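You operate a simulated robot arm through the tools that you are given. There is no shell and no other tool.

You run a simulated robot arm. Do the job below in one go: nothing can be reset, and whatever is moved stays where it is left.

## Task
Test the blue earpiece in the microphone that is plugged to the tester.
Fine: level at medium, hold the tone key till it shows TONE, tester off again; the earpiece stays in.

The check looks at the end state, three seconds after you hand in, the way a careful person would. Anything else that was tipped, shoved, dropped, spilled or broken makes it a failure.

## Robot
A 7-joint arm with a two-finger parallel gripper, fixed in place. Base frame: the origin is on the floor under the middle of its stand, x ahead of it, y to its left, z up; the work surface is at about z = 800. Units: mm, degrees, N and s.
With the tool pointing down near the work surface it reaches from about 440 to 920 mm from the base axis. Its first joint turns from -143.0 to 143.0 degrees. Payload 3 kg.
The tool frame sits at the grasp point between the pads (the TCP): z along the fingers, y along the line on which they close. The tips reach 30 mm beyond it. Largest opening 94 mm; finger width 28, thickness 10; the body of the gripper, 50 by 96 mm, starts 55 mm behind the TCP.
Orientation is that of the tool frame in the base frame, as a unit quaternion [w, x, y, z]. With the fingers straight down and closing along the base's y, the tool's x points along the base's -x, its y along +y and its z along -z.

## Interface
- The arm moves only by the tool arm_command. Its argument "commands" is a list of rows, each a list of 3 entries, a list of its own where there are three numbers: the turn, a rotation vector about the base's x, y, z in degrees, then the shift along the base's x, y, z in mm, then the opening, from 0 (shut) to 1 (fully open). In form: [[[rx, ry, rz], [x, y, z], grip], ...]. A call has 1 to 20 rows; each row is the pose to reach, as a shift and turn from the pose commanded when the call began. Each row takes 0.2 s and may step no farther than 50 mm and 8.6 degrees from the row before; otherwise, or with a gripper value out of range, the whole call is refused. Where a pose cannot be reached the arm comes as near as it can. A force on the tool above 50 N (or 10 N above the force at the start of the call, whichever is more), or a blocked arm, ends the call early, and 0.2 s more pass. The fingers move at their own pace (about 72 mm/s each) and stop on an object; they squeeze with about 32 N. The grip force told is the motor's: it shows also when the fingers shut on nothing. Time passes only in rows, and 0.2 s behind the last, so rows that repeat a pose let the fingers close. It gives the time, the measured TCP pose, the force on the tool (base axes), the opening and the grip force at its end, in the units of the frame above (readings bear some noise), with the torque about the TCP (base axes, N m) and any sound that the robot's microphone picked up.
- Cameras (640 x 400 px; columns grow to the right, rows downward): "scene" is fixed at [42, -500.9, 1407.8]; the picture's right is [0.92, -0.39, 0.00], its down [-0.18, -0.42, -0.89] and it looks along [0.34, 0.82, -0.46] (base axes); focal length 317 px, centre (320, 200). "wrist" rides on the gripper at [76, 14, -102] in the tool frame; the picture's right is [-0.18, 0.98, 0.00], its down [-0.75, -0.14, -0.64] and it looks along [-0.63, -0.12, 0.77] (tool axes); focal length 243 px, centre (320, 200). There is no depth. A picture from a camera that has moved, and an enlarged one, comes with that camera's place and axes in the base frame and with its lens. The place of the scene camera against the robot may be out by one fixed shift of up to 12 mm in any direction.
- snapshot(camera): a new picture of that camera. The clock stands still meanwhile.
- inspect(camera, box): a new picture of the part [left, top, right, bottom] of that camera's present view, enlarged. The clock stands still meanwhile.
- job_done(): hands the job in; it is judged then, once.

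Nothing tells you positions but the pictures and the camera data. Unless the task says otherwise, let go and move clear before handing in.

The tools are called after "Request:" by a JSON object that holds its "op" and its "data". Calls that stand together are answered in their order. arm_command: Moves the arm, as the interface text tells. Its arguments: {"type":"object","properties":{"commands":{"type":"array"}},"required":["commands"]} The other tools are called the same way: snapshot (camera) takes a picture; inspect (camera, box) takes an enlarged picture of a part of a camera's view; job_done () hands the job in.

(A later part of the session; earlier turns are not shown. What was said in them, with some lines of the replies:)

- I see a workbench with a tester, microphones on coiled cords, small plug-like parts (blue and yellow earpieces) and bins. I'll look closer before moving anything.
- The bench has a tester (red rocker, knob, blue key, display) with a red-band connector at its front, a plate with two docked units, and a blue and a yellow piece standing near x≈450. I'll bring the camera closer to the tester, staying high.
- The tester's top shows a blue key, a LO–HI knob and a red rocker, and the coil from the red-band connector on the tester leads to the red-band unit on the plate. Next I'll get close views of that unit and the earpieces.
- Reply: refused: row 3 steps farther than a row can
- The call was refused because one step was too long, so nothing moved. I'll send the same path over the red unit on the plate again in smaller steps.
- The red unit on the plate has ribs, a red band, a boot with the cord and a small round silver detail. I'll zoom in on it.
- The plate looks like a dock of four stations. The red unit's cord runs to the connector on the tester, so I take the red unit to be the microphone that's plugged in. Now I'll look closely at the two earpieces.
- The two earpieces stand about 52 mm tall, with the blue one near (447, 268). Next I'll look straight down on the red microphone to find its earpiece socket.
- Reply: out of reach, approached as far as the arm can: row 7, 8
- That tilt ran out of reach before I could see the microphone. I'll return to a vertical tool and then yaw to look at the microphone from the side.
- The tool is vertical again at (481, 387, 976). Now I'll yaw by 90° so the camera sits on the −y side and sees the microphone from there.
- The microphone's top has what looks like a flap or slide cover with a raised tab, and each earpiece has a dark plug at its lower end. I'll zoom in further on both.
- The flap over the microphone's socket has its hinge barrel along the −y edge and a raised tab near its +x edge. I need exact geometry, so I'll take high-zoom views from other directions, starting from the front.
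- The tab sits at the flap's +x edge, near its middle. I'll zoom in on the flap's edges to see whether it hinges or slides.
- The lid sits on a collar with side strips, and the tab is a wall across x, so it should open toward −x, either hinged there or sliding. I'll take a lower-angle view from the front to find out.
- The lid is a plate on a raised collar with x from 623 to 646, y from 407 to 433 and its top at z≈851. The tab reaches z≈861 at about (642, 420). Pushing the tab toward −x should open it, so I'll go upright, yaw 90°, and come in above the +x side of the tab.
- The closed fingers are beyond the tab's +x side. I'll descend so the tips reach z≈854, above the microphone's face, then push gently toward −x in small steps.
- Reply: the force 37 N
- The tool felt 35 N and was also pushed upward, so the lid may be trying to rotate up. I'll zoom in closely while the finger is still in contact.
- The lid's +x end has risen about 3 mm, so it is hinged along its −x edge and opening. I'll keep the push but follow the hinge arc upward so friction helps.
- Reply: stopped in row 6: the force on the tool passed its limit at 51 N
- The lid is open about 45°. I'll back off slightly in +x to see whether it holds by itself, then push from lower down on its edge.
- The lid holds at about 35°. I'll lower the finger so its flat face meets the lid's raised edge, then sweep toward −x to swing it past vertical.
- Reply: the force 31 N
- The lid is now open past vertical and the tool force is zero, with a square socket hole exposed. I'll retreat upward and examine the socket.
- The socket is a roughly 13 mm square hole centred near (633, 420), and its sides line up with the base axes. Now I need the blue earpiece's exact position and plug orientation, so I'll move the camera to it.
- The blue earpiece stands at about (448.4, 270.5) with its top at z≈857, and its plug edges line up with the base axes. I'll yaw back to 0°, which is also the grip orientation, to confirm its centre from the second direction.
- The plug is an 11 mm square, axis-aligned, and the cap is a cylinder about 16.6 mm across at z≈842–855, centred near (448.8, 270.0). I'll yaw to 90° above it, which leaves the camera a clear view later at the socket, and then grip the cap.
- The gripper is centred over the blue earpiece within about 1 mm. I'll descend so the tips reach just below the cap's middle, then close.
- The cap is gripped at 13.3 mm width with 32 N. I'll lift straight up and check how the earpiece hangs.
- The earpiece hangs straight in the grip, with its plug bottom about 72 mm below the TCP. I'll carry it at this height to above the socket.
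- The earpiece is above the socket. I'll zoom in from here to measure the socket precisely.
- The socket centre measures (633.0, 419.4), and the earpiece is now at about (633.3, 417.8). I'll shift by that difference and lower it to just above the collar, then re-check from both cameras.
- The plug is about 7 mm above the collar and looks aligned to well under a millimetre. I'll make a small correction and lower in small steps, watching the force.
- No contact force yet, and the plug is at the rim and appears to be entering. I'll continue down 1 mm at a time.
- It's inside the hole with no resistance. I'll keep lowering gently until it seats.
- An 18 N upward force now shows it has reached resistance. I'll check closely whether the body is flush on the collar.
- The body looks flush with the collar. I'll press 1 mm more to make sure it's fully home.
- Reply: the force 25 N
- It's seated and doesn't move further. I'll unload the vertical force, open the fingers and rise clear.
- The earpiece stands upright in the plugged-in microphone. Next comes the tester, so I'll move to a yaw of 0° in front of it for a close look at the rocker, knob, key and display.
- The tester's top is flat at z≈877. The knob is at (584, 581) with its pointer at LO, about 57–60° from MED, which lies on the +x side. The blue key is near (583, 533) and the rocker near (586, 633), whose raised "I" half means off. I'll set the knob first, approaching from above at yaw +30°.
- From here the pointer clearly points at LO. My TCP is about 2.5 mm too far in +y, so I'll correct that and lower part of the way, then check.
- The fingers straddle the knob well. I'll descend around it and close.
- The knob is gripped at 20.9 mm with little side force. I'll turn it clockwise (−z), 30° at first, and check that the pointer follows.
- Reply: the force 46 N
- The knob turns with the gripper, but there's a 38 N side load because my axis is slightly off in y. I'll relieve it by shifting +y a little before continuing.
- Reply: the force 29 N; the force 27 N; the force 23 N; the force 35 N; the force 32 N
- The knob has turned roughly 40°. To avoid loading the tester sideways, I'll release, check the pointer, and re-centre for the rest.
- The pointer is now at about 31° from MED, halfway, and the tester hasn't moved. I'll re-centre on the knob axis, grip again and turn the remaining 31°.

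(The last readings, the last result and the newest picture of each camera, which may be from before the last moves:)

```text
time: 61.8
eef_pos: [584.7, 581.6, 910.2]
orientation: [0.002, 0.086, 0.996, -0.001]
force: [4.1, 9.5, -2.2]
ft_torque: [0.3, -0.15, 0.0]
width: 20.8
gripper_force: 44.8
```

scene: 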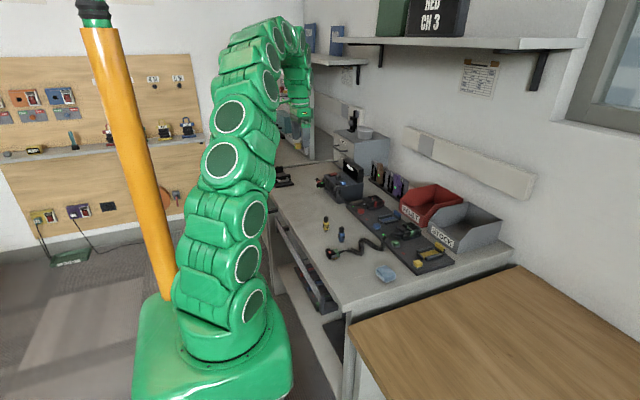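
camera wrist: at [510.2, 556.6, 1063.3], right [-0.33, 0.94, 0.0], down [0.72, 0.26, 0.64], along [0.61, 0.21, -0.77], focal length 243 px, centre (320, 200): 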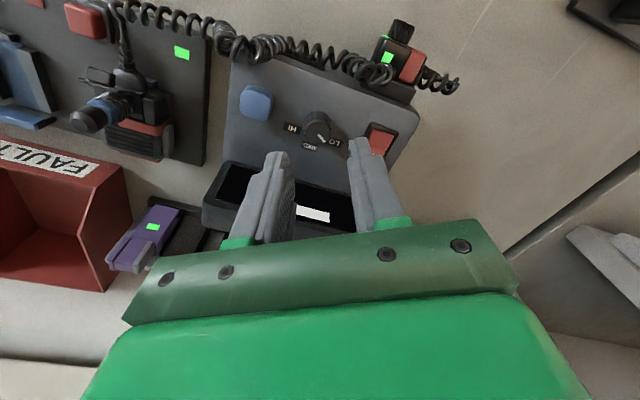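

Request:
{"op": "arm_command", "data": {"commands": [[[0, 0, 0], [-0.1, 0.4, 0], 0.1], [[0, 0, -8], [-0.1, 0.4, 0], 0.1], [[0, 0, -16], [-0.1, 0.4, 0], 0.1], [[0, 0, -16], [-0.1, 0.4, 0], 0.1]]}}

Request:
{"op": "inspect", "data": {"camera": "wrist", "box": [290, 120, 360, 190]}}

```text
time: 62.8
eef_pos: [585.3, 580.7, 909.6]
orientation: [0.0, 0.225, 0.974, -0.002]
force: [0.4, 0.7, -2.1]
ft_torque: [-0.06, 0.02, -0.03]
width: 20.9
gripper_force: 44.6
```

```text
5.71 times, centred on (325, 155) of wrist
camera zoom: at [522.5, 627.4, 1012.6], right [0.6, 0.8, 0.0], down [0.62, -0.46, 0.64], along [0.52, -0.39, -0.77], focal length 1386 px, centre (291, 457)
```

zoom: 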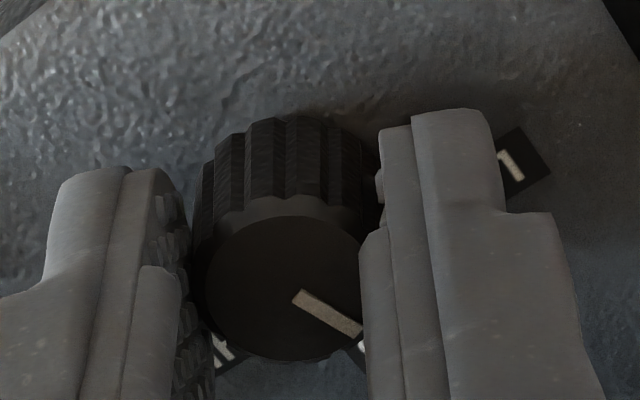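

No side load this time, and the knob follows. I'll turn the remaining ~15°.

Request:
{"op": "arm_command", "data": {"commands": [[[0, 0, -5], [0, 0, 0], 0.1], [[0, 0, -10], [0, 0, 0], 0.1], [[0, 0, -15], [0, 0, 0], 0.1], [[0, 0, -15], [0, 0, 0], 0.1]]}}

Request:
{"op": "inspect", "data": {"camera": "wrist", "box": [290, 120, 360, 190]}}

```text
time: 63.8
eef_pos: [585.3, 581.2, 910.4]
orientation: [-0.001, 0.351, 0.937, -0.001]
force: [-4.1, -2.2, -6.6]
ft_torque: [0.65, 0.98, -0.03]
width: 20.9
gripper_force: 45.1
```

```text
5.71 times, centred on (325, 155) of wrist
camera zoom: at [536.8, 641.9, 1012.7], right [0.78, 0.62, 0.0], down [0.48, -0.6, 0.64], along [0.4, -0.51, -0.77], focal length 1386 px, centre (291, 457)
```

zoom: 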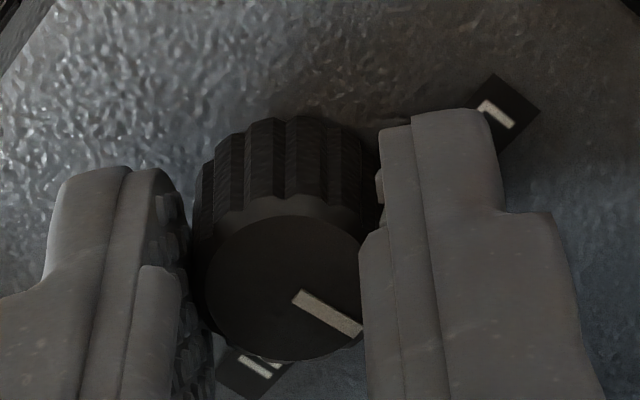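

The pointer is about 5° short of MED. I'll turn 5° more, then release and check.

Request:
{"op": "arm_command", "data": {"commands": [[[0, 0, -3], [0, 0, 0], 0.1], [[0, 0, -5.5], [0, 0, 0], 0.1], [[0, 0, -5.5], [0, 0, 0], 0.1], [[0, 0, -5.5], [0, 0, 0], 0.25], [[0, 0, -5.5], [0, 0, 0], 0.38], [[0, 0, -5.5], [0, 0, 0], 0.38]]}}

Request:
{"op": "inspect", "data": {"camera": "wrist", "box": [290, 120, 360, 190]}}

```text
time: 65.2
eef_pos: [586.4, 581.3, 910.7]
orientation: [0.0, 0.394, 0.919, 0.0]
force: [-0.5, 0.3, 0.2]
ft_torque: [-0.01, 0.0, -0.01]
width: 35.7
gripper_force: 0.0
```

```text
5.71 times, centred on (325, 155) of wrist
camera zoom: at [542.8, 645.9, 1012.7], right [0.84, 0.54, 0.0], down [0.42, -0.64, 0.64], along [0.35, -0.54, -0.77], focal length 1386 px, centre (291, 457)
```

zoom: 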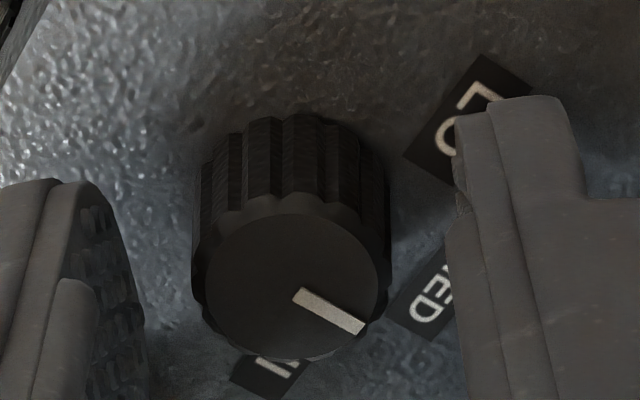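

Released. I'll rise straight up and rotate back toward yaw 0 to judge the pointer against the MED mark.

Request:
{"op": "arm_command", "data": {"commands": [[[0, 0, 0], [0, 0, 10], 0.38], [[0, 0, 0], [0, 0, 30], 0.38], [[0, 0, 0], [0, 0, 60], 0.38], [[0, 0, 8], [0, 0, 75], 0.38], [[0, 0, 16], [-10, 0, 80], 0.38], [[0, 0, 24], [-20, 0, 80], 0.38], [[0, 0, 32], [-30, 0, 80], 0.38], [[0, 0, 40], [-40, 0, 80], 0.38], [[0, 0, 46.4], [-50, 0, 80], 0.38]]}}

Request:
{"op": "inspect", "data": {"camera": "wrist", "box": [240, 80, 420, 220]}}

Request:
{"op": "inspect", "data": {"camera": "scene", "box": [335, 164, 365, 190]}}

```text
time: 67.2
eef_pos: [534.6, 581.2, 990.0]
orientation: [0.0, -0.001, 1.0, -0.001]
force: [0.4, -0.3, 0.8]
ft_torque: [0.01, 0.04, 0.0]
width: 35.5
gripper_force: 0.1
```

```text
2.86 times, centred on (330, 150) of wrist
camera zoom: at [457.2, 595.6, 1092.5], right [0.18, 0.98, 0.0], down [0.75, -0.14, 0.64], along [0.63, -0.12, -0.77], focal length 693 px, centre (291, 343)
```

zoom: 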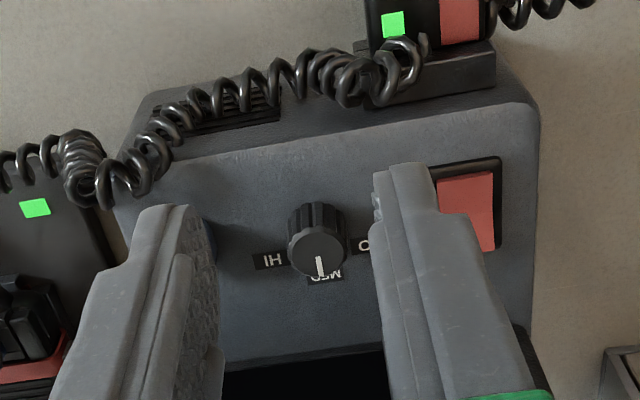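

```text
15.38 times, centred on (350, 177) of scene
camera zoom: at [42.0, -500.9, 1407.8], right [0.92, -0.39, 0.0], down [-0.18, -0.42, -0.89], along [0.34, 0.82, -0.46], focal length 4877 px, centre (-142, 554)
```

zoom: 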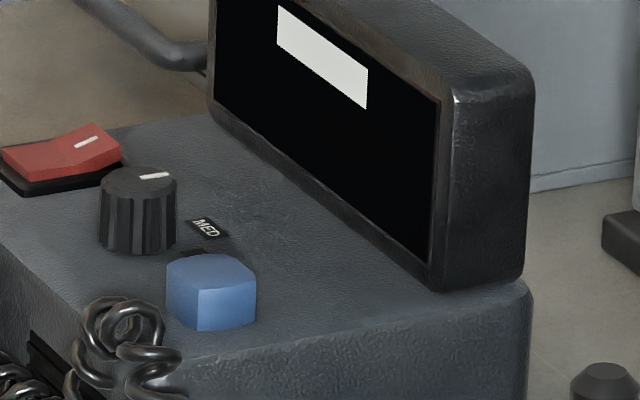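

Request:
{"op": "inspect", "data": {"camera": "wrist", "box": [305, 130, 360, 185]}}

```text
7.27 times, centred on (332, 158) of wrist
camera zoom: at [457.2, 595.6, 1092.5], right [0.18, 0.98, 0.0], down [0.75, -0.14, 0.64], along [0.63, -0.12, -0.77], focal length 1764 px, centre (229, 509)
```

zoom: 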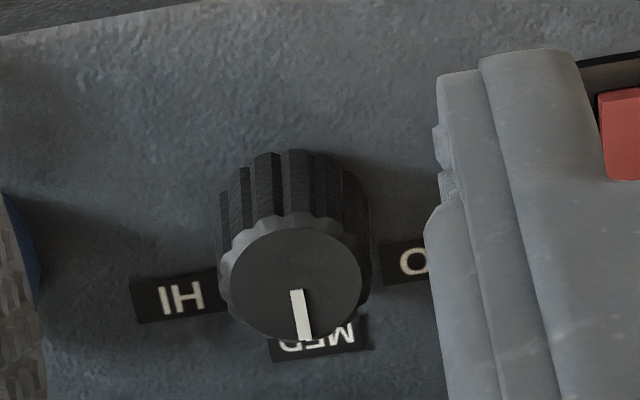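

The knob points at MED within about 2°. Next is the rocker, centred at (584.5, 633) with its raised "I" half at x≈585–597. I'll close the fingers and position above the far end of that half.

Request:
{"op": "arm_command", "data": {"commands": [[[0, 0, 0], [15, 15, 0], 0.2], [[0, 0, 0], [35, 35, -5], 0], [[0, 0, 0], [55, 48, -15], 0], [[0, 0, 0], [60.5, 51.5, -35], 0], [[0, 0, 0], [60.5, 51.5, -55], 0], [[0, 0, 0], [60.5, 51.5, -55], 0]]}}

Request:
{"op": "inspect", "data": {"camera": "wrist", "box": [240, 60, 420, 200]}}

Request:
{"op": "inspect", "data": {"camera": "scene", "box": [325, 150, 375, 190]}}

```text
time: 68.6
eef_pos: [596.2, 632.8, 934.7]
orientation: [0.002, 0.001, 1.0, -0.001]
force: [0.1, 1.2, 0.0]
ft_torque: [-0.02, 0.04, -0.02]
width: 0.1
gripper_force: 32.2
```

```text
2.86 times, centred on (330, 130) of wrist
camera zoom: at [519.3, 647.1, 1037.3], right [0.18, 0.98, 0.0], down [0.75, -0.14, 0.64], along [0.63, -0.12, -0.77], focal length 693 px, centre (291, 400)
```

zoom: 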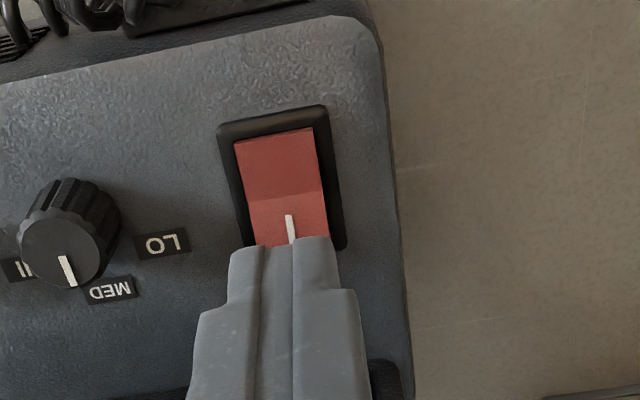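

```text
10.00 times, centred on (350, 170) of scene
camera zoom: at [42.0, -500.9, 1407.8], right [0.92, -0.39, 0.0], down [-0.18, -0.42, -0.89], along [0.34, 0.82, -0.46], focal length 3170 px, centre (20, 500)
```

zoom: 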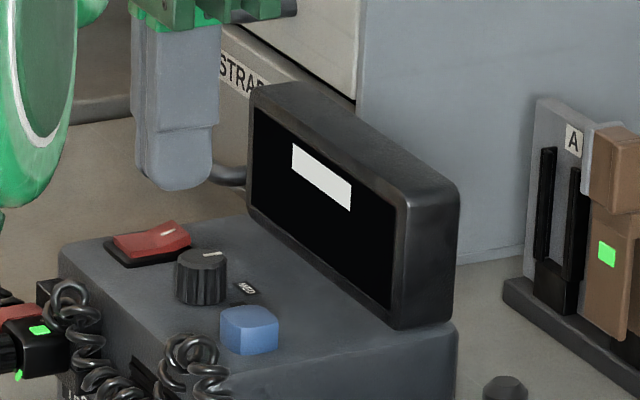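

The tip is right above the "I" half. I'll press down gradually.

Request:
{"op": "arm_command", "data": {"commands": [[[0, 0, 0], [0, 0, -8], 0], [[0, 0, 0], [0, 0, -14], 0], [[0, 0, 0], [0, 0, -17], 0], [[0, 0, 0], [0, 0, -19], 0], [[0, 0, 0], [0, 0, -21], 0]]}}

Request:
{"op": "inspect", "data": {"camera": "scene", "box": [325, 150, 375, 190]}}

```text
time: 69.8
eef_pos: [597.5, 633.6, 913.9]
orientation: [0.001, 0.001, 1.0, -0.001]
force: [0.7, 0.1, -0.1]
ft_torque: [0.0, 0.03, 0.0]
width: 0.0
gripper_force: 32.0
```

```text
10.00 times, centred on (350, 170) of scene
camera zoom: at [42.0, -500.9, 1407.8], right [0.92, -0.39, 0.0], down [-0.18, -0.42, -0.89], along [0.34, 0.82, -0.46], focal length 3170 px, centre (20, 500)
```

zoom: 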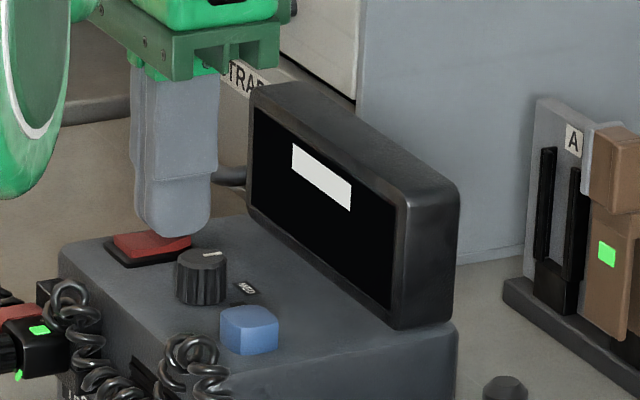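

No contact force yet. I'll continue down in small steps.

Request:
{"op": "arm_command", "data": {"commands": [[[0, 0, 0], [0, 0, -1.5], 0], [[0, 0, 0], [0, 0, -3], 0], [[0, 0, 0], [0, 0, -4], 0], [[0, 0, 0], [0, 0, -4], 0]]}}

Request:
{"op": "inspect", "data": {"camera": "scene", "box": [335, 160, 365, 185]}}

Request:
{"op": "inspect", "data": {"camera": "wrist", "box": [270, 80, 380, 180]}}

```text
time: 70.8
eef_pos: [596.2, 634.3, 911.9]
orientation: [0.003, 0.0, 1.0, 0.0]
force: [-4.6, -1.4, 33.1]
ft_torque: [-0.05, 0.44, -0.14]
width: 0.2
gripper_force: 31.9
```

```text
16.00 times, centred on (350, 172) of scene
camera zoom: at [42.0, -500.9, 1407.8], right [0.92, -0.39, 0.0], down [-0.18, -0.42, -0.89], along [0.34, 0.82, -0.46], focal length 5072 px, centre (-160, 640)
```

zoom: 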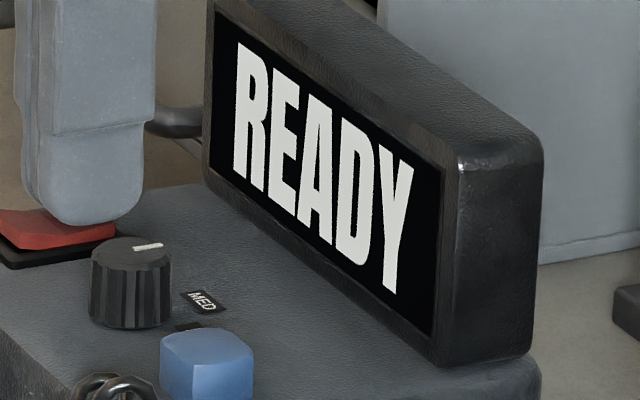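

```text
4.00 times, centred on (325, 130) of wrist
camera zoom: at [518.8, 647.2, 1014.3], right [0.18, 0.98, 0.0], down [0.75, -0.14, 0.64], along [0.63, -0.12, -0.76], focal length 970 px, centre (300, 480)
```

zoom: 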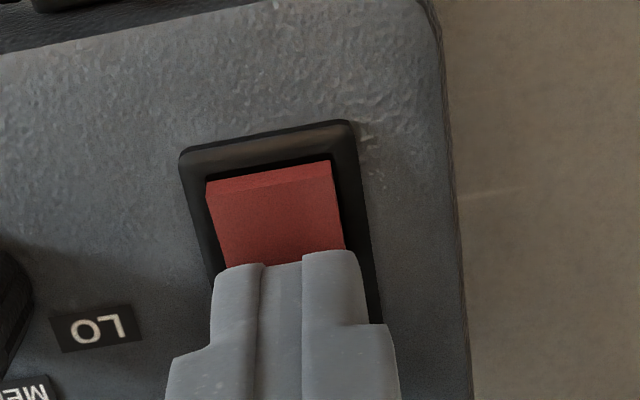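

The display now reads READY, so the tester is on. I'll lift off and go above the blue key at about (581.5, 533), yawing to 90° so the gripper doesn't block the scene camera's view of the display.

Request:
{"op": "arm_command", "data": {"commands": [[[0, 0, 0], [0, 0, 10], 0], [[0, 0, 0], [0, 0, 30], 0], [[0, 0, 0], [0, 0, 50], 0], [[0, 0, 8], [-2, -8, 60], 0], [[0, 0, 16], [-4, -18, 60], 0], [[0, 0, 24], [-6, -28, 60], 0], [[0, 0, 32], [-8, -38, 60], 0], [[0, 0, 40], [-9, -48, 60], 0], [[0, 0, 48], [-10, -58, 60], 0], [[0, 0, 56], [-11, -68, 60], 0], [[0, 0, 64], [-12, -78, 60], 0], [[0, 0, 72], [-13, -88, 60], 0], [[0, 0, 80], [-13.7, -96, 60], 0], [[0, 0, 88], [-13.7, -100.5, 60], 0], [[0, 0, 90], [-13.7, -100.5, 50], 0], [[0, 0, 90], [-13.7, -100.5, 40], 0]]}}

Request:
{"op": "snapshot", "data": {"camera": "wrist"}}

Request:
{"op": "inspect", "data": {"camera": "wrist", "box": [240, 60, 420, 200]}}

Request:
{"op": "inspect", "data": {"camera": "scene", "box": [325, 150, 375, 190]}}

```text
time: 74.2
eef_pos: [582.3, 531.4, 949.5]
orientation: [-0.001, 0.707, -0.707, 0.001]
force: [0.0, -1.0, 0.4]
ft_torque: [-0.02, 0.0, 0.04]
width: 0.1
gripper_force: 32.1
```

```text
taken
camera wrist: at [567.0, 454.7, 1052.7], right [-0.98, 0.18, 0.0], down [0.14, 0.75, 0.64], along [0.12, 0.63, -0.77], focal length 243 px, centre (320, 200)
```

wrist: 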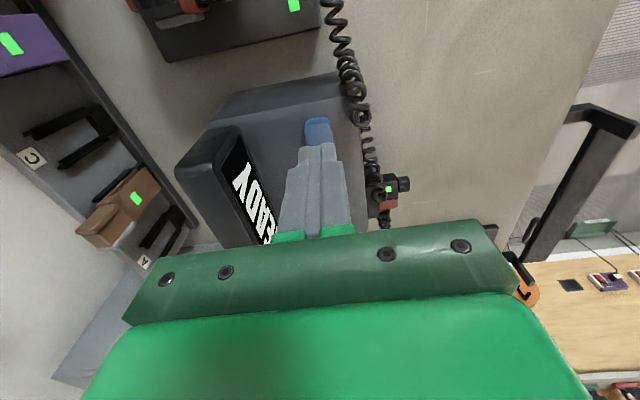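

```text
2.86 times, centred on (330, 130) of wrist
camera zoom: at [567.0, 454.7, 1052.7], right [-0.98, 0.18, 0.0], down [0.14, 0.75, 0.64], along [0.12, 0.63, -0.77], focal length 693 px, centre (291, 400)
```

zoom: 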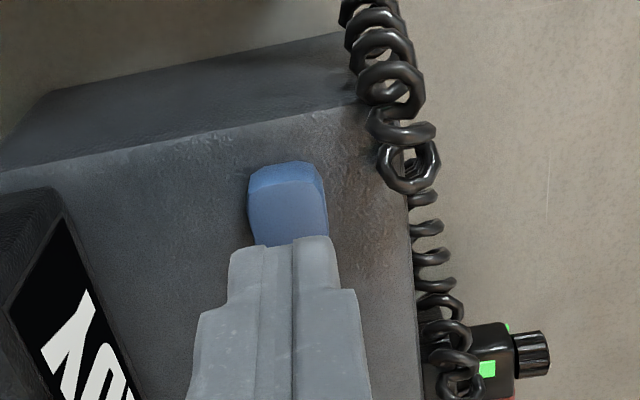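

```text
10.00 times, centred on (350, 170) of scene
camera zoom: at [42.0, -500.9, 1407.8], right [0.92, -0.39, 0.0], down [-0.18, -0.42, -0.89], along [0.34, 0.82, -0.46], focal length 3170 px, centre (20, 500)
```

zoom: 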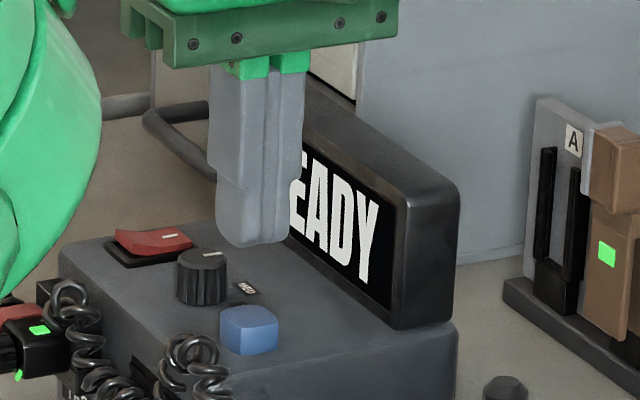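

Both cameras can see part of the display. I'll descend onto the blue key and begin pressing gently.

Request:
{"op": "arm_command", "data": {"commands": [[[0, 0, 0], [0.2, 1.7, -12], 0], [[0, 0, 0], [0.2, 1.7, -24], 0], [[0, 0, 0], [0.2, 1.7, -30], 0], [[0, 0, 0], [0.2, 1.7, -32], 0], [[0, 0, 0], [0.2, 1.7, -34], 0]]}}

Request:
{"op": "inspect", "data": {"camera": "scene", "box": [325, 150, 375, 190]}}

```text
time: 75.4
eef_pos: [582.2, 533.1, 915.8]
orientation: [-0.002, 0.707, -0.707, 0.0]
force: [-0.3, 0.7, 0.5]
ft_torque: [0.01, 0.04, 0.0]
width: 0.0
gripper_force: 32.1
```

```text
10.00 times, centred on (350, 170) of scene
camera zoom: at [42.0, -500.9, 1407.8], right [0.92, -0.39, 0.0], down [-0.18, -0.42, -0.89], along [0.34, 0.82, -0.46], focal length 3170 px, centre (20, 500)
```

zoom: 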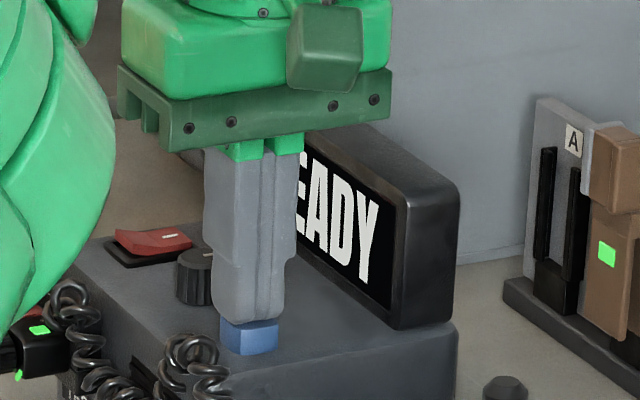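

Request:
{"op": "arm_command", "data": {"commands": [[[0, 0, 0], [0, 0, -1], 0], [[0, 0, 0], [0, 0, -2], 0], [[0, 0, 0], [0, 0, -3], 0]]}}

Request:
{"op": "inspect", "data": {"camera": "scene", "box": [325, 150, 375, 190]}}

```text
time: 76.2
eef_pos: [582.0, 534.6, 912.2]
orientation: [0.001, -0.706, 0.708, 0.0]
force: [0.5, -0.9, 3.3]
ft_torque: [-0.06, -0.03, 0.01]
width: 0.0
gripper_force: 32.1
heard: click
```

```text
10.00 times, centred on (350, 170) of scene
camera zoom: at [42.0, -500.9, 1407.8], right [0.92, -0.39, 0.0], down [-0.18, -0.42, -0.89], along [0.34, 0.82, -0.46], focal length 3170 px, centre (20, 500)
```

zoom: 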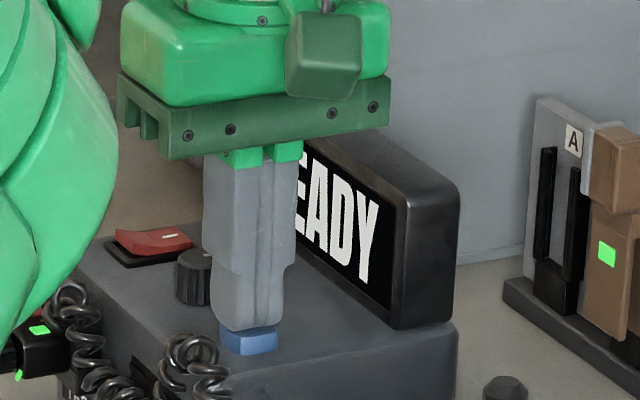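

I heard a click, so the key is down. I'll hold it slightly deeper and watch the display.

Request:
{"op": "arm_command", "data": {"commands": [[[0, 0, 0], [0, 0, -0.7], 0], [[0, 0, 0], [0, 0, -0.7], 0], [[0, 0, 0], [0, 0, -0.7], 0], [[0, 0, 0], [0, 0, -0.7], 0]]}}

Request:
{"op": "inspect", "data": {"camera": "scene", "box": [325, 150, 375, 190]}}

```text
time: 77.2
eef_pos: [582.6, 533.1, 912.3]
orientation: [-0.002, 0.708, -0.706, 0.001]
force: [0.5, 6.8, 9.6]
ft_torque: [0.12, 0.01, -0.02]
width: 0.0
gripper_force: 31.7
```

```text
10.00 times, centred on (350, 170) of scene
camera zoom: at [42.0, -500.9, 1407.8], right [0.92, -0.39, 0.0], down [-0.18, -0.42, -0.89], along [0.34, 0.82, -0.46], focal length 3170 px, centre (20, 500)
```

zoom: 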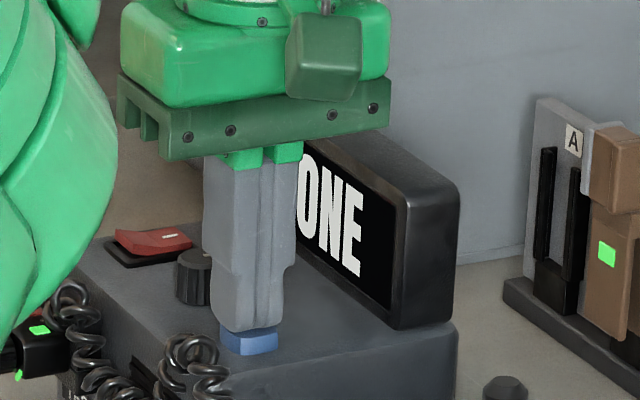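

The display shows "…ONE". I'll check the hidden first letter with the wrist camera before letting go.

Request:
{"op": "inspect", "data": {"camera": "wrist", "box": [180, 120, 320, 240]}}

Request:
{"op": "inspect", "data": {"camera": "scene", "box": [340, 160, 370, 180]}}

```text
3.33 times, centred on (250, 180) of wrist
camera zoom: at [567.1, 457.3, 1015.1], right [-0.98, 0.18, 0.0], down [0.14, 0.75, 0.64], along [0.12, 0.63, -0.77], focal length 809 px, centre (553, 267)
```

zoom: 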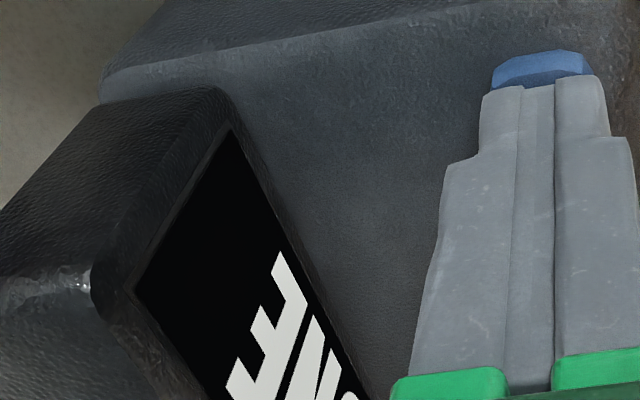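

```text
16.00 times, centred on (355, 170) of scene
camera zoom: at [42.0, -500.9, 1407.8], right [0.92, -0.39, 0.0], down [-0.18, -0.42, -0.89], along [0.34, 0.82, -0.46], focal length 5072 px, centre (-240, 680)
```

zoom: 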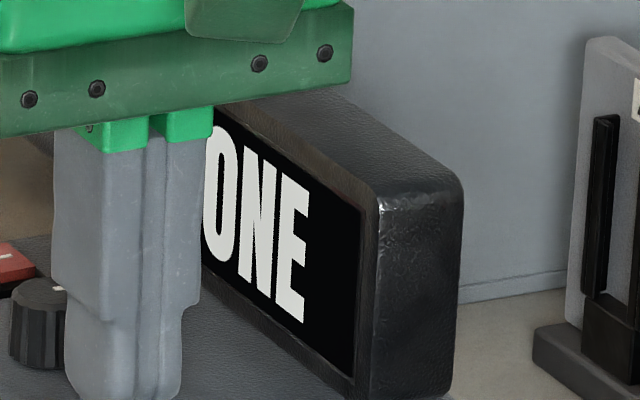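

It reads TONE, with the T hidden behind the gripper. I'll release the key straight up and confirm the display state.

Request:
{"op": "arm_command", "data": {"commands": [[[0, 0, 0], [0, 0, 3], 0], [[0, 0, 0], [0, 0, 8], 0], [[0, 0, 0], [0, 0, 25], 0], [[0, 0, 0], [0, 0, 50], 0], [[0, 0, 0], [0, -10, 75], 0]]}}

Request:
{"op": "inspect", "data": {"camera": "scene", "box": [325, 150, 375, 190]}}

Request:
{"op": "inspect", "data": {"camera": "wrist", "box": [200, 100, 360, 240]}}

```text
time: 78.4
eef_pos: [583.1, 523.3, 987.2]
orientation: [0.0, 0.708, -0.707, 0.001]
force: [1.0, 0.2, 0.2]
ft_torque: [-0.02, 0.01, -0.01]
width: 0.0
gripper_force: 32.2
```

```text
10.00 times, centred on (350, 170) of scene
camera zoom: at [42.0, -500.9, 1407.8], right [0.92, -0.39, 0.0], down [-0.18, -0.42, -0.89], along [0.34, 0.82, -0.46], focal length 3170 px, centre (20, 500)
```

zoom: 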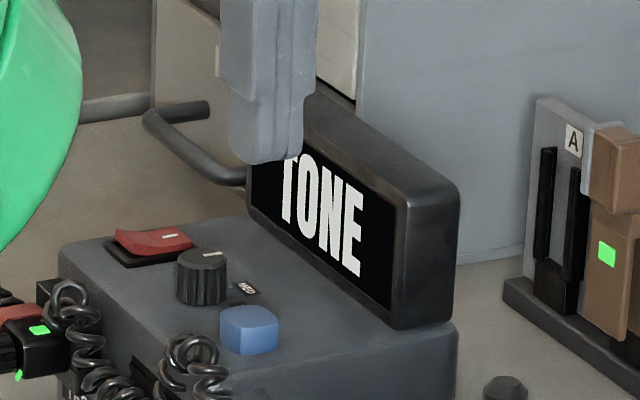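

```text
2.86 times, centred on (280, 170) of wrist
camera zoom: at [566.8, 446.6, 1090.4], right [-0.98, 0.18, 0.0], down [0.14, 0.75, 0.64], along [0.12, 0.63, -0.77], focal length 693 px, centre (434, 286)
```

zoom: 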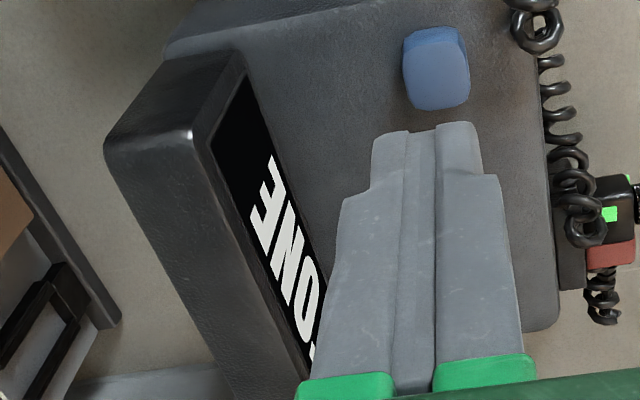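

TONE stays on the display. Now I'll switch the tester off, moving back to yaw 0 above the rocker's raised −x half at x≈574, y≈633.

Request:
{"op": "arm_command", "data": {"commands": [[[0, 0, -8.2], [0, 8, 0], 0], [[0, 0, -16.4], [-1, 18, 0], 0], [[0, 0, -24.6], [-2, 28, 0], 0], [[0, 0, -32.8], [-3, 40, 0], 0], [[0, 0, -41], [-4, 52, 0], 0], [[0, 0, -49.2], [-5, 64, 0], 0], [[0, 0, -57.4], [-6, 76, 0], 0], [[0, 0, -65.6], [-6.5, 88, 0], 0], [[0, 0, -73.8], [-6.5, 98, 0], 0], [[0, 0, -82], [-6.5, 106, -10], 0], [[0, 0, -90], [-6.5, 110, -30], 0], [[0, 0, -90], [-6.5, 110, -55], 0], [[0, 0, -90], [-6.5, 110, -55], 0]]}}

Request:
{"op": "inspect", "data": {"camera": "wrist", "box": [240, 60, 420, 200]}}

Request:
{"op": "inspect", "data": {"camera": "scene", "box": [325, 150, 375, 190]}}

```text
time: 81.2
eef_pos: [575.4, 632.1, 931.8]
orientation: [0.0, 0.001, 1.0, -0.001]
force: [0.2, 0.6, 0.6]
ft_torque: [-0.01, -0.02, 0.0]
width: 0.1
gripper_force: 32.1
```

```text
2.86 times, centred on (330, 130) of wrist
camera zoom: at [497.5, 647.0, 1034.5], right [0.19, 0.98, 0.0], down [0.75, -0.14, 0.64], along [0.63, -0.12, -0.77], focal length 693 px, centre (291, 400)
```

zoom: 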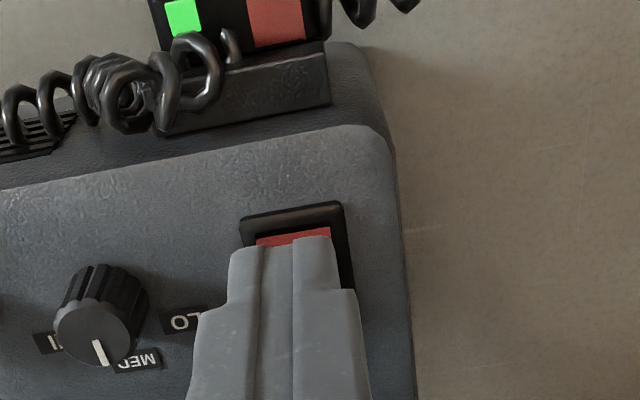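

```text
10.00 times, centred on (350, 170) of scene
camera zoom: at [42.0, -500.9, 1407.8], right [0.92, -0.39, 0.0], down [-0.18, -0.42, -0.89], along [0.34, 0.82, -0.46], focal length 3170 px, centre (20, 500)
```

zoom: 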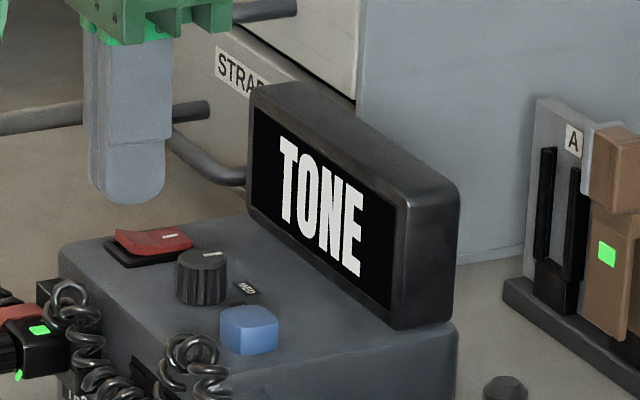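

The display reads TONE in full. I'll press the rocker's raised off side.

Request:
{"op": "arm_command", "data": {"commands": [[[0, 0, 0], [0, 0, -8], 0], [[0, 0, 0], [0, 0, -14], 0], [[0, 0, 0], [0, 0, -17], 0], [[0, 0, 0], [0, 0, -19], 0], [[0, 0, 0], [0, 0, -20.5], 0]]}}

Request:
{"op": "inspect", "data": {"camera": "scene", "box": [325, 150, 375, 190]}}

```text
time: 82.4
eef_pos: [576.3, 634.1, 911.0]
orientation: [0.001, 0.0, 1.0, -0.001]
force: [0.0, 0.6, 0.5]
ft_torque: [0.01, -0.03, -0.03]
width: 0.1
gripper_force: 31.8
```

```text
10.00 times, centred on (350, 170) of scene
camera zoom: at [42.0, -500.9, 1407.8], right [0.92, -0.39, 0.0], down [-0.18, -0.42, -0.89], along [0.34, 0.82, -0.46], focal length 3170 px, centre (20, 500)
```

zoom: 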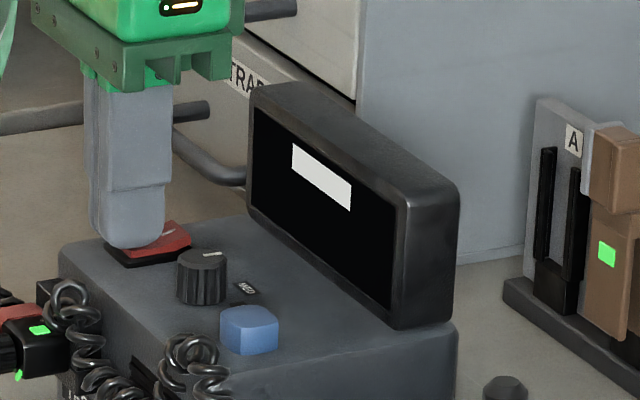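

The display is back to its off appearance and the rocker's "I" side is raised again. I'll rise clear and check everything over.

Request:
{"op": "arm_command", "data": {"commands": [[[0, 0, 0], [0, 0, 10], 0], [[0, 0, 0], [0, 0, 35], 0], [[0, 0, 0], [-10, 0, 70], 0], [[0, 0, 0], [-40, -15, 105], 0], [[0, 0, 0], [-80, -35, 135], 0.3], [[0, 0, 0], [-115, -55, 160], 0.6], [[0, 0, 0], [-140, -80, 185], 1], [[0, 0, 0], [-140, -100, 200], 1]]}}

Request:
{"op": "snapshot", "data": {"camera": "scene"}}

Request:
{"op": "inspect", "data": {"camera": "scene", "box": [325, 150, 375, 190]}}

Request:
{"op": "inspect", "data": {"camera": "scene", "box": [345, 175, 405, 220]}}

Request:
{"op": "inspect", "data": {"camera": "wrist", "box": [200, 80, 420, 220]}}

```text
refused: row 5 steps farther than a row can; nothing moved
```

```text
taken
```

scene: 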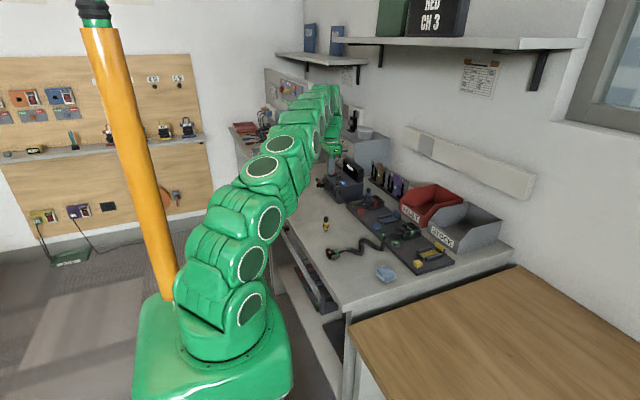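

```text
10.00 times, centred on (350, 170) of scene
camera zoom: at [42.0, -500.9, 1407.8], right [0.92, -0.39, 0.0], down [-0.18, -0.42, -0.89], along [0.34, 0.82, -0.46], focal length 3170 px, centre (20, 500)
```

zoom: 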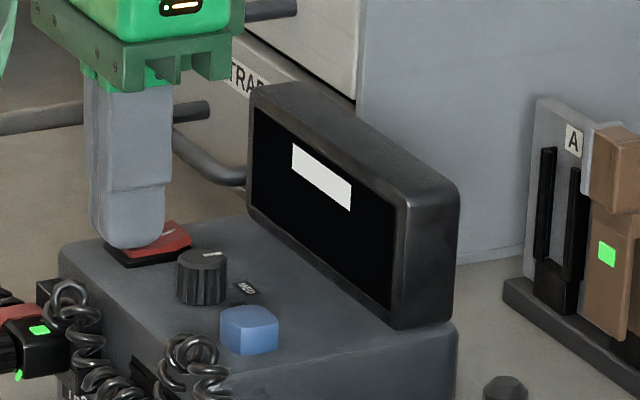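

```text
8.89 times, centred on (375, 198) of scene
camera zoom: at [42.0, -500.9, 1407.8], right [0.92, -0.39, 0.0], down [-0.18, -0.42, -0.89], along [0.34, 0.82, -0.46], focal length 2818 px, centre (-169, 222)
```

zoom: 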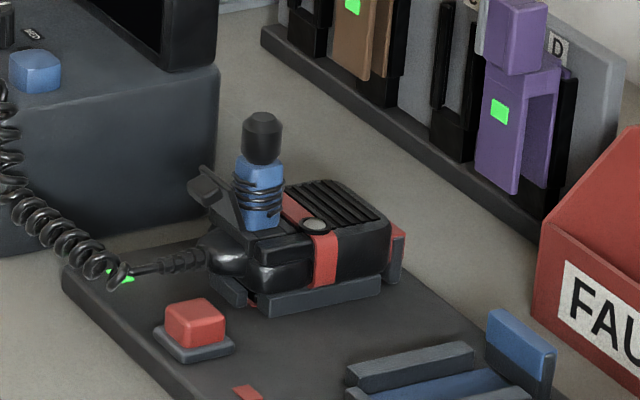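

```text
2.86 times, centred on (310, 150) of wrist
camera zoom: at [498.2, 647.9, 1014.1], right [0.18, 0.98, 0.0], down [0.75, -0.14, 0.64], along [0.63, -0.12, -0.77], focal length 693 px, centre (349, 343)
```

zoom: 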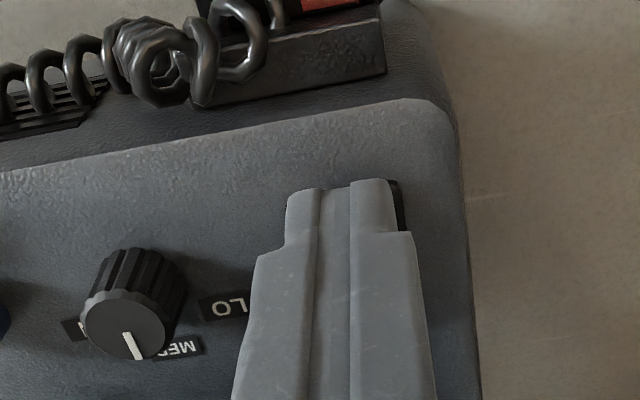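

That retreat was refused for too long a step, so nothing moved. I'll rise in shorter steps.

Request:
{"op": "arm_command", "data": {"commands": [[[0, 0, 0], [0, 0, 10], 0], [[0, 0, 0], [0, 0, 35], 0], [[0, 0, 0], [-8, 0, 65], 0], [[0, 0, 0], [-30, -10, 95], 0], [[0, 0, 0], [-55, -25, 120], 0.2], [[0, 0, 0], [-80, -40, 145], 0.5], [[0, 0, 0], [-105, -55, 170], 0.8], [[0, 0, 0], [-130, -70, 190], 1], [[0, 0, 0], [-140, -75, 200], 1], [[0, 0, 0], [-140, -75, 200], 1]]}}

Request:
{"op": "snapshot", "data": {"camera": "scene"}}

Request:
{"op": "snapshot", "data": {"camera": "wrist"}}

Request:
{"op": "inspect", "data": {"camera": "scene", "box": [325, 150, 375, 190]}}

Request:
{"op": "inspect", "data": {"camera": "scene", "box": [310, 180, 450, 275]}}

```text
time: 84.6
eef_pos: [436.0, 557.3, 1113.8]
orientation: [0.0, 0.002, 1.0, -0.001]
force: [-1.1, -0.1, -0.1]
ft_torque: [-0.02, 0.0, 0.01]
width: 94.0
gripper_force: 0.0
```

```text
taken
```

scene: 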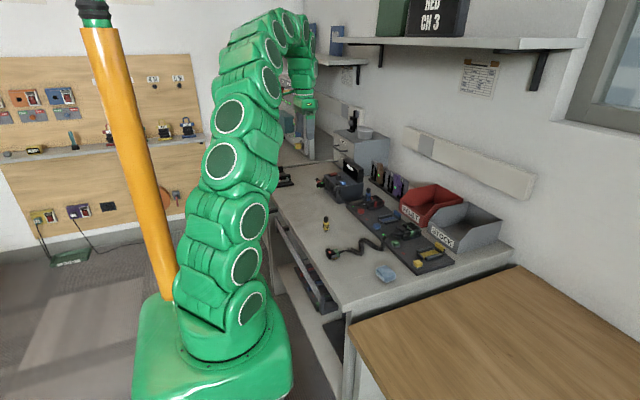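

```text
taken
camera wrist: at [358.0, 571.9, 1215.7], right [0.18, 0.98, 0.0], down [0.75, -0.14, 0.64], along [0.63, -0.12, -0.77], focal length 243 px, centre (320, 200)
```

wrist: 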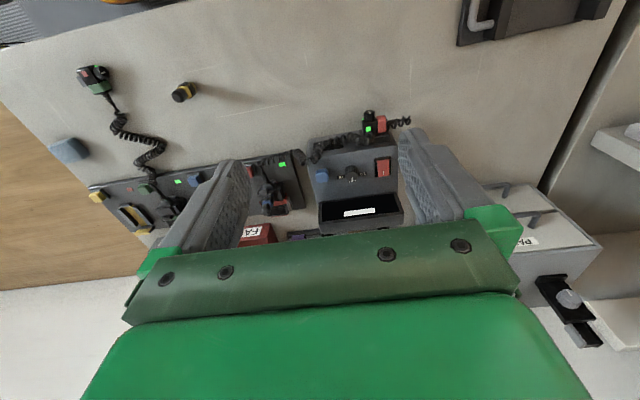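

```text
10.00 times, centred on (350, 170) of scene
camera zoom: at [42.0, -500.9, 1407.8], right [0.92, -0.39, 0.0], down [-0.18, -0.42, -0.89], along [0.34, 0.82, -0.46], focal length 3170 px, centre (20, 500)
```

zoom: 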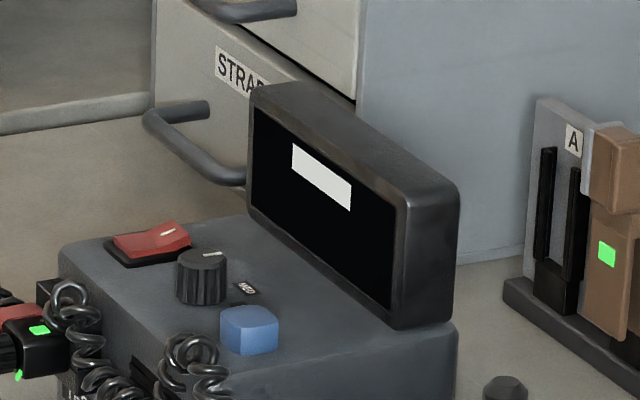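

```text
4.21 times, centred on (380, 228) of scene
camera zoom: at [42.0, -500.9, 1407.8], right [0.92, -0.39, 0.0], down [-0.18, -0.42, -0.89], along [0.34, 0.82, -0.46], focal length 1335 px, centre (67, 84)
```

zoom: 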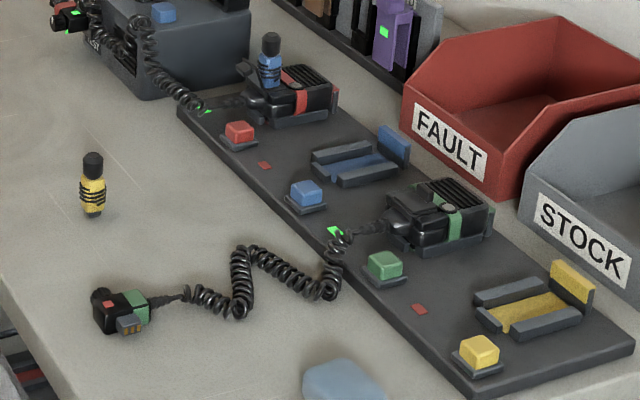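

I can see the blue earpiece upright in the red microphone that's plugged to the tester, and the knob on MED. The display went to TONE while I held the key, and the tester is off again. The yellow earpiece, green connector and the rest look untouched, and the arm is clear, so I'll hand in.

Request:
{"op": "job_done", "data": {}}

```text
The job is handed in.
```

The blue earpiece passed its test: the tester showed TONE, and the earpiece is still seated in the red-band microphone plugged to the tester.

- **Level:** the knob is on MED, within about 2° of the mark. It had been on LO.
- **Tone:** with the tester on, the display read READY. I held the blue key until it changed to TONE.
- **Tester:** it is off again, and the display looks as it did at the start.
- **Microphone lid:** the socket was under a hinged lid, which I pushed open. It stays open with the earpiece in.

Turning the knob put up to about 38 N of side load on the tester for a moment, but it did not shift in the camera view. In the final views nothing else looked moved, and the gripper was open and clear when I handed in.
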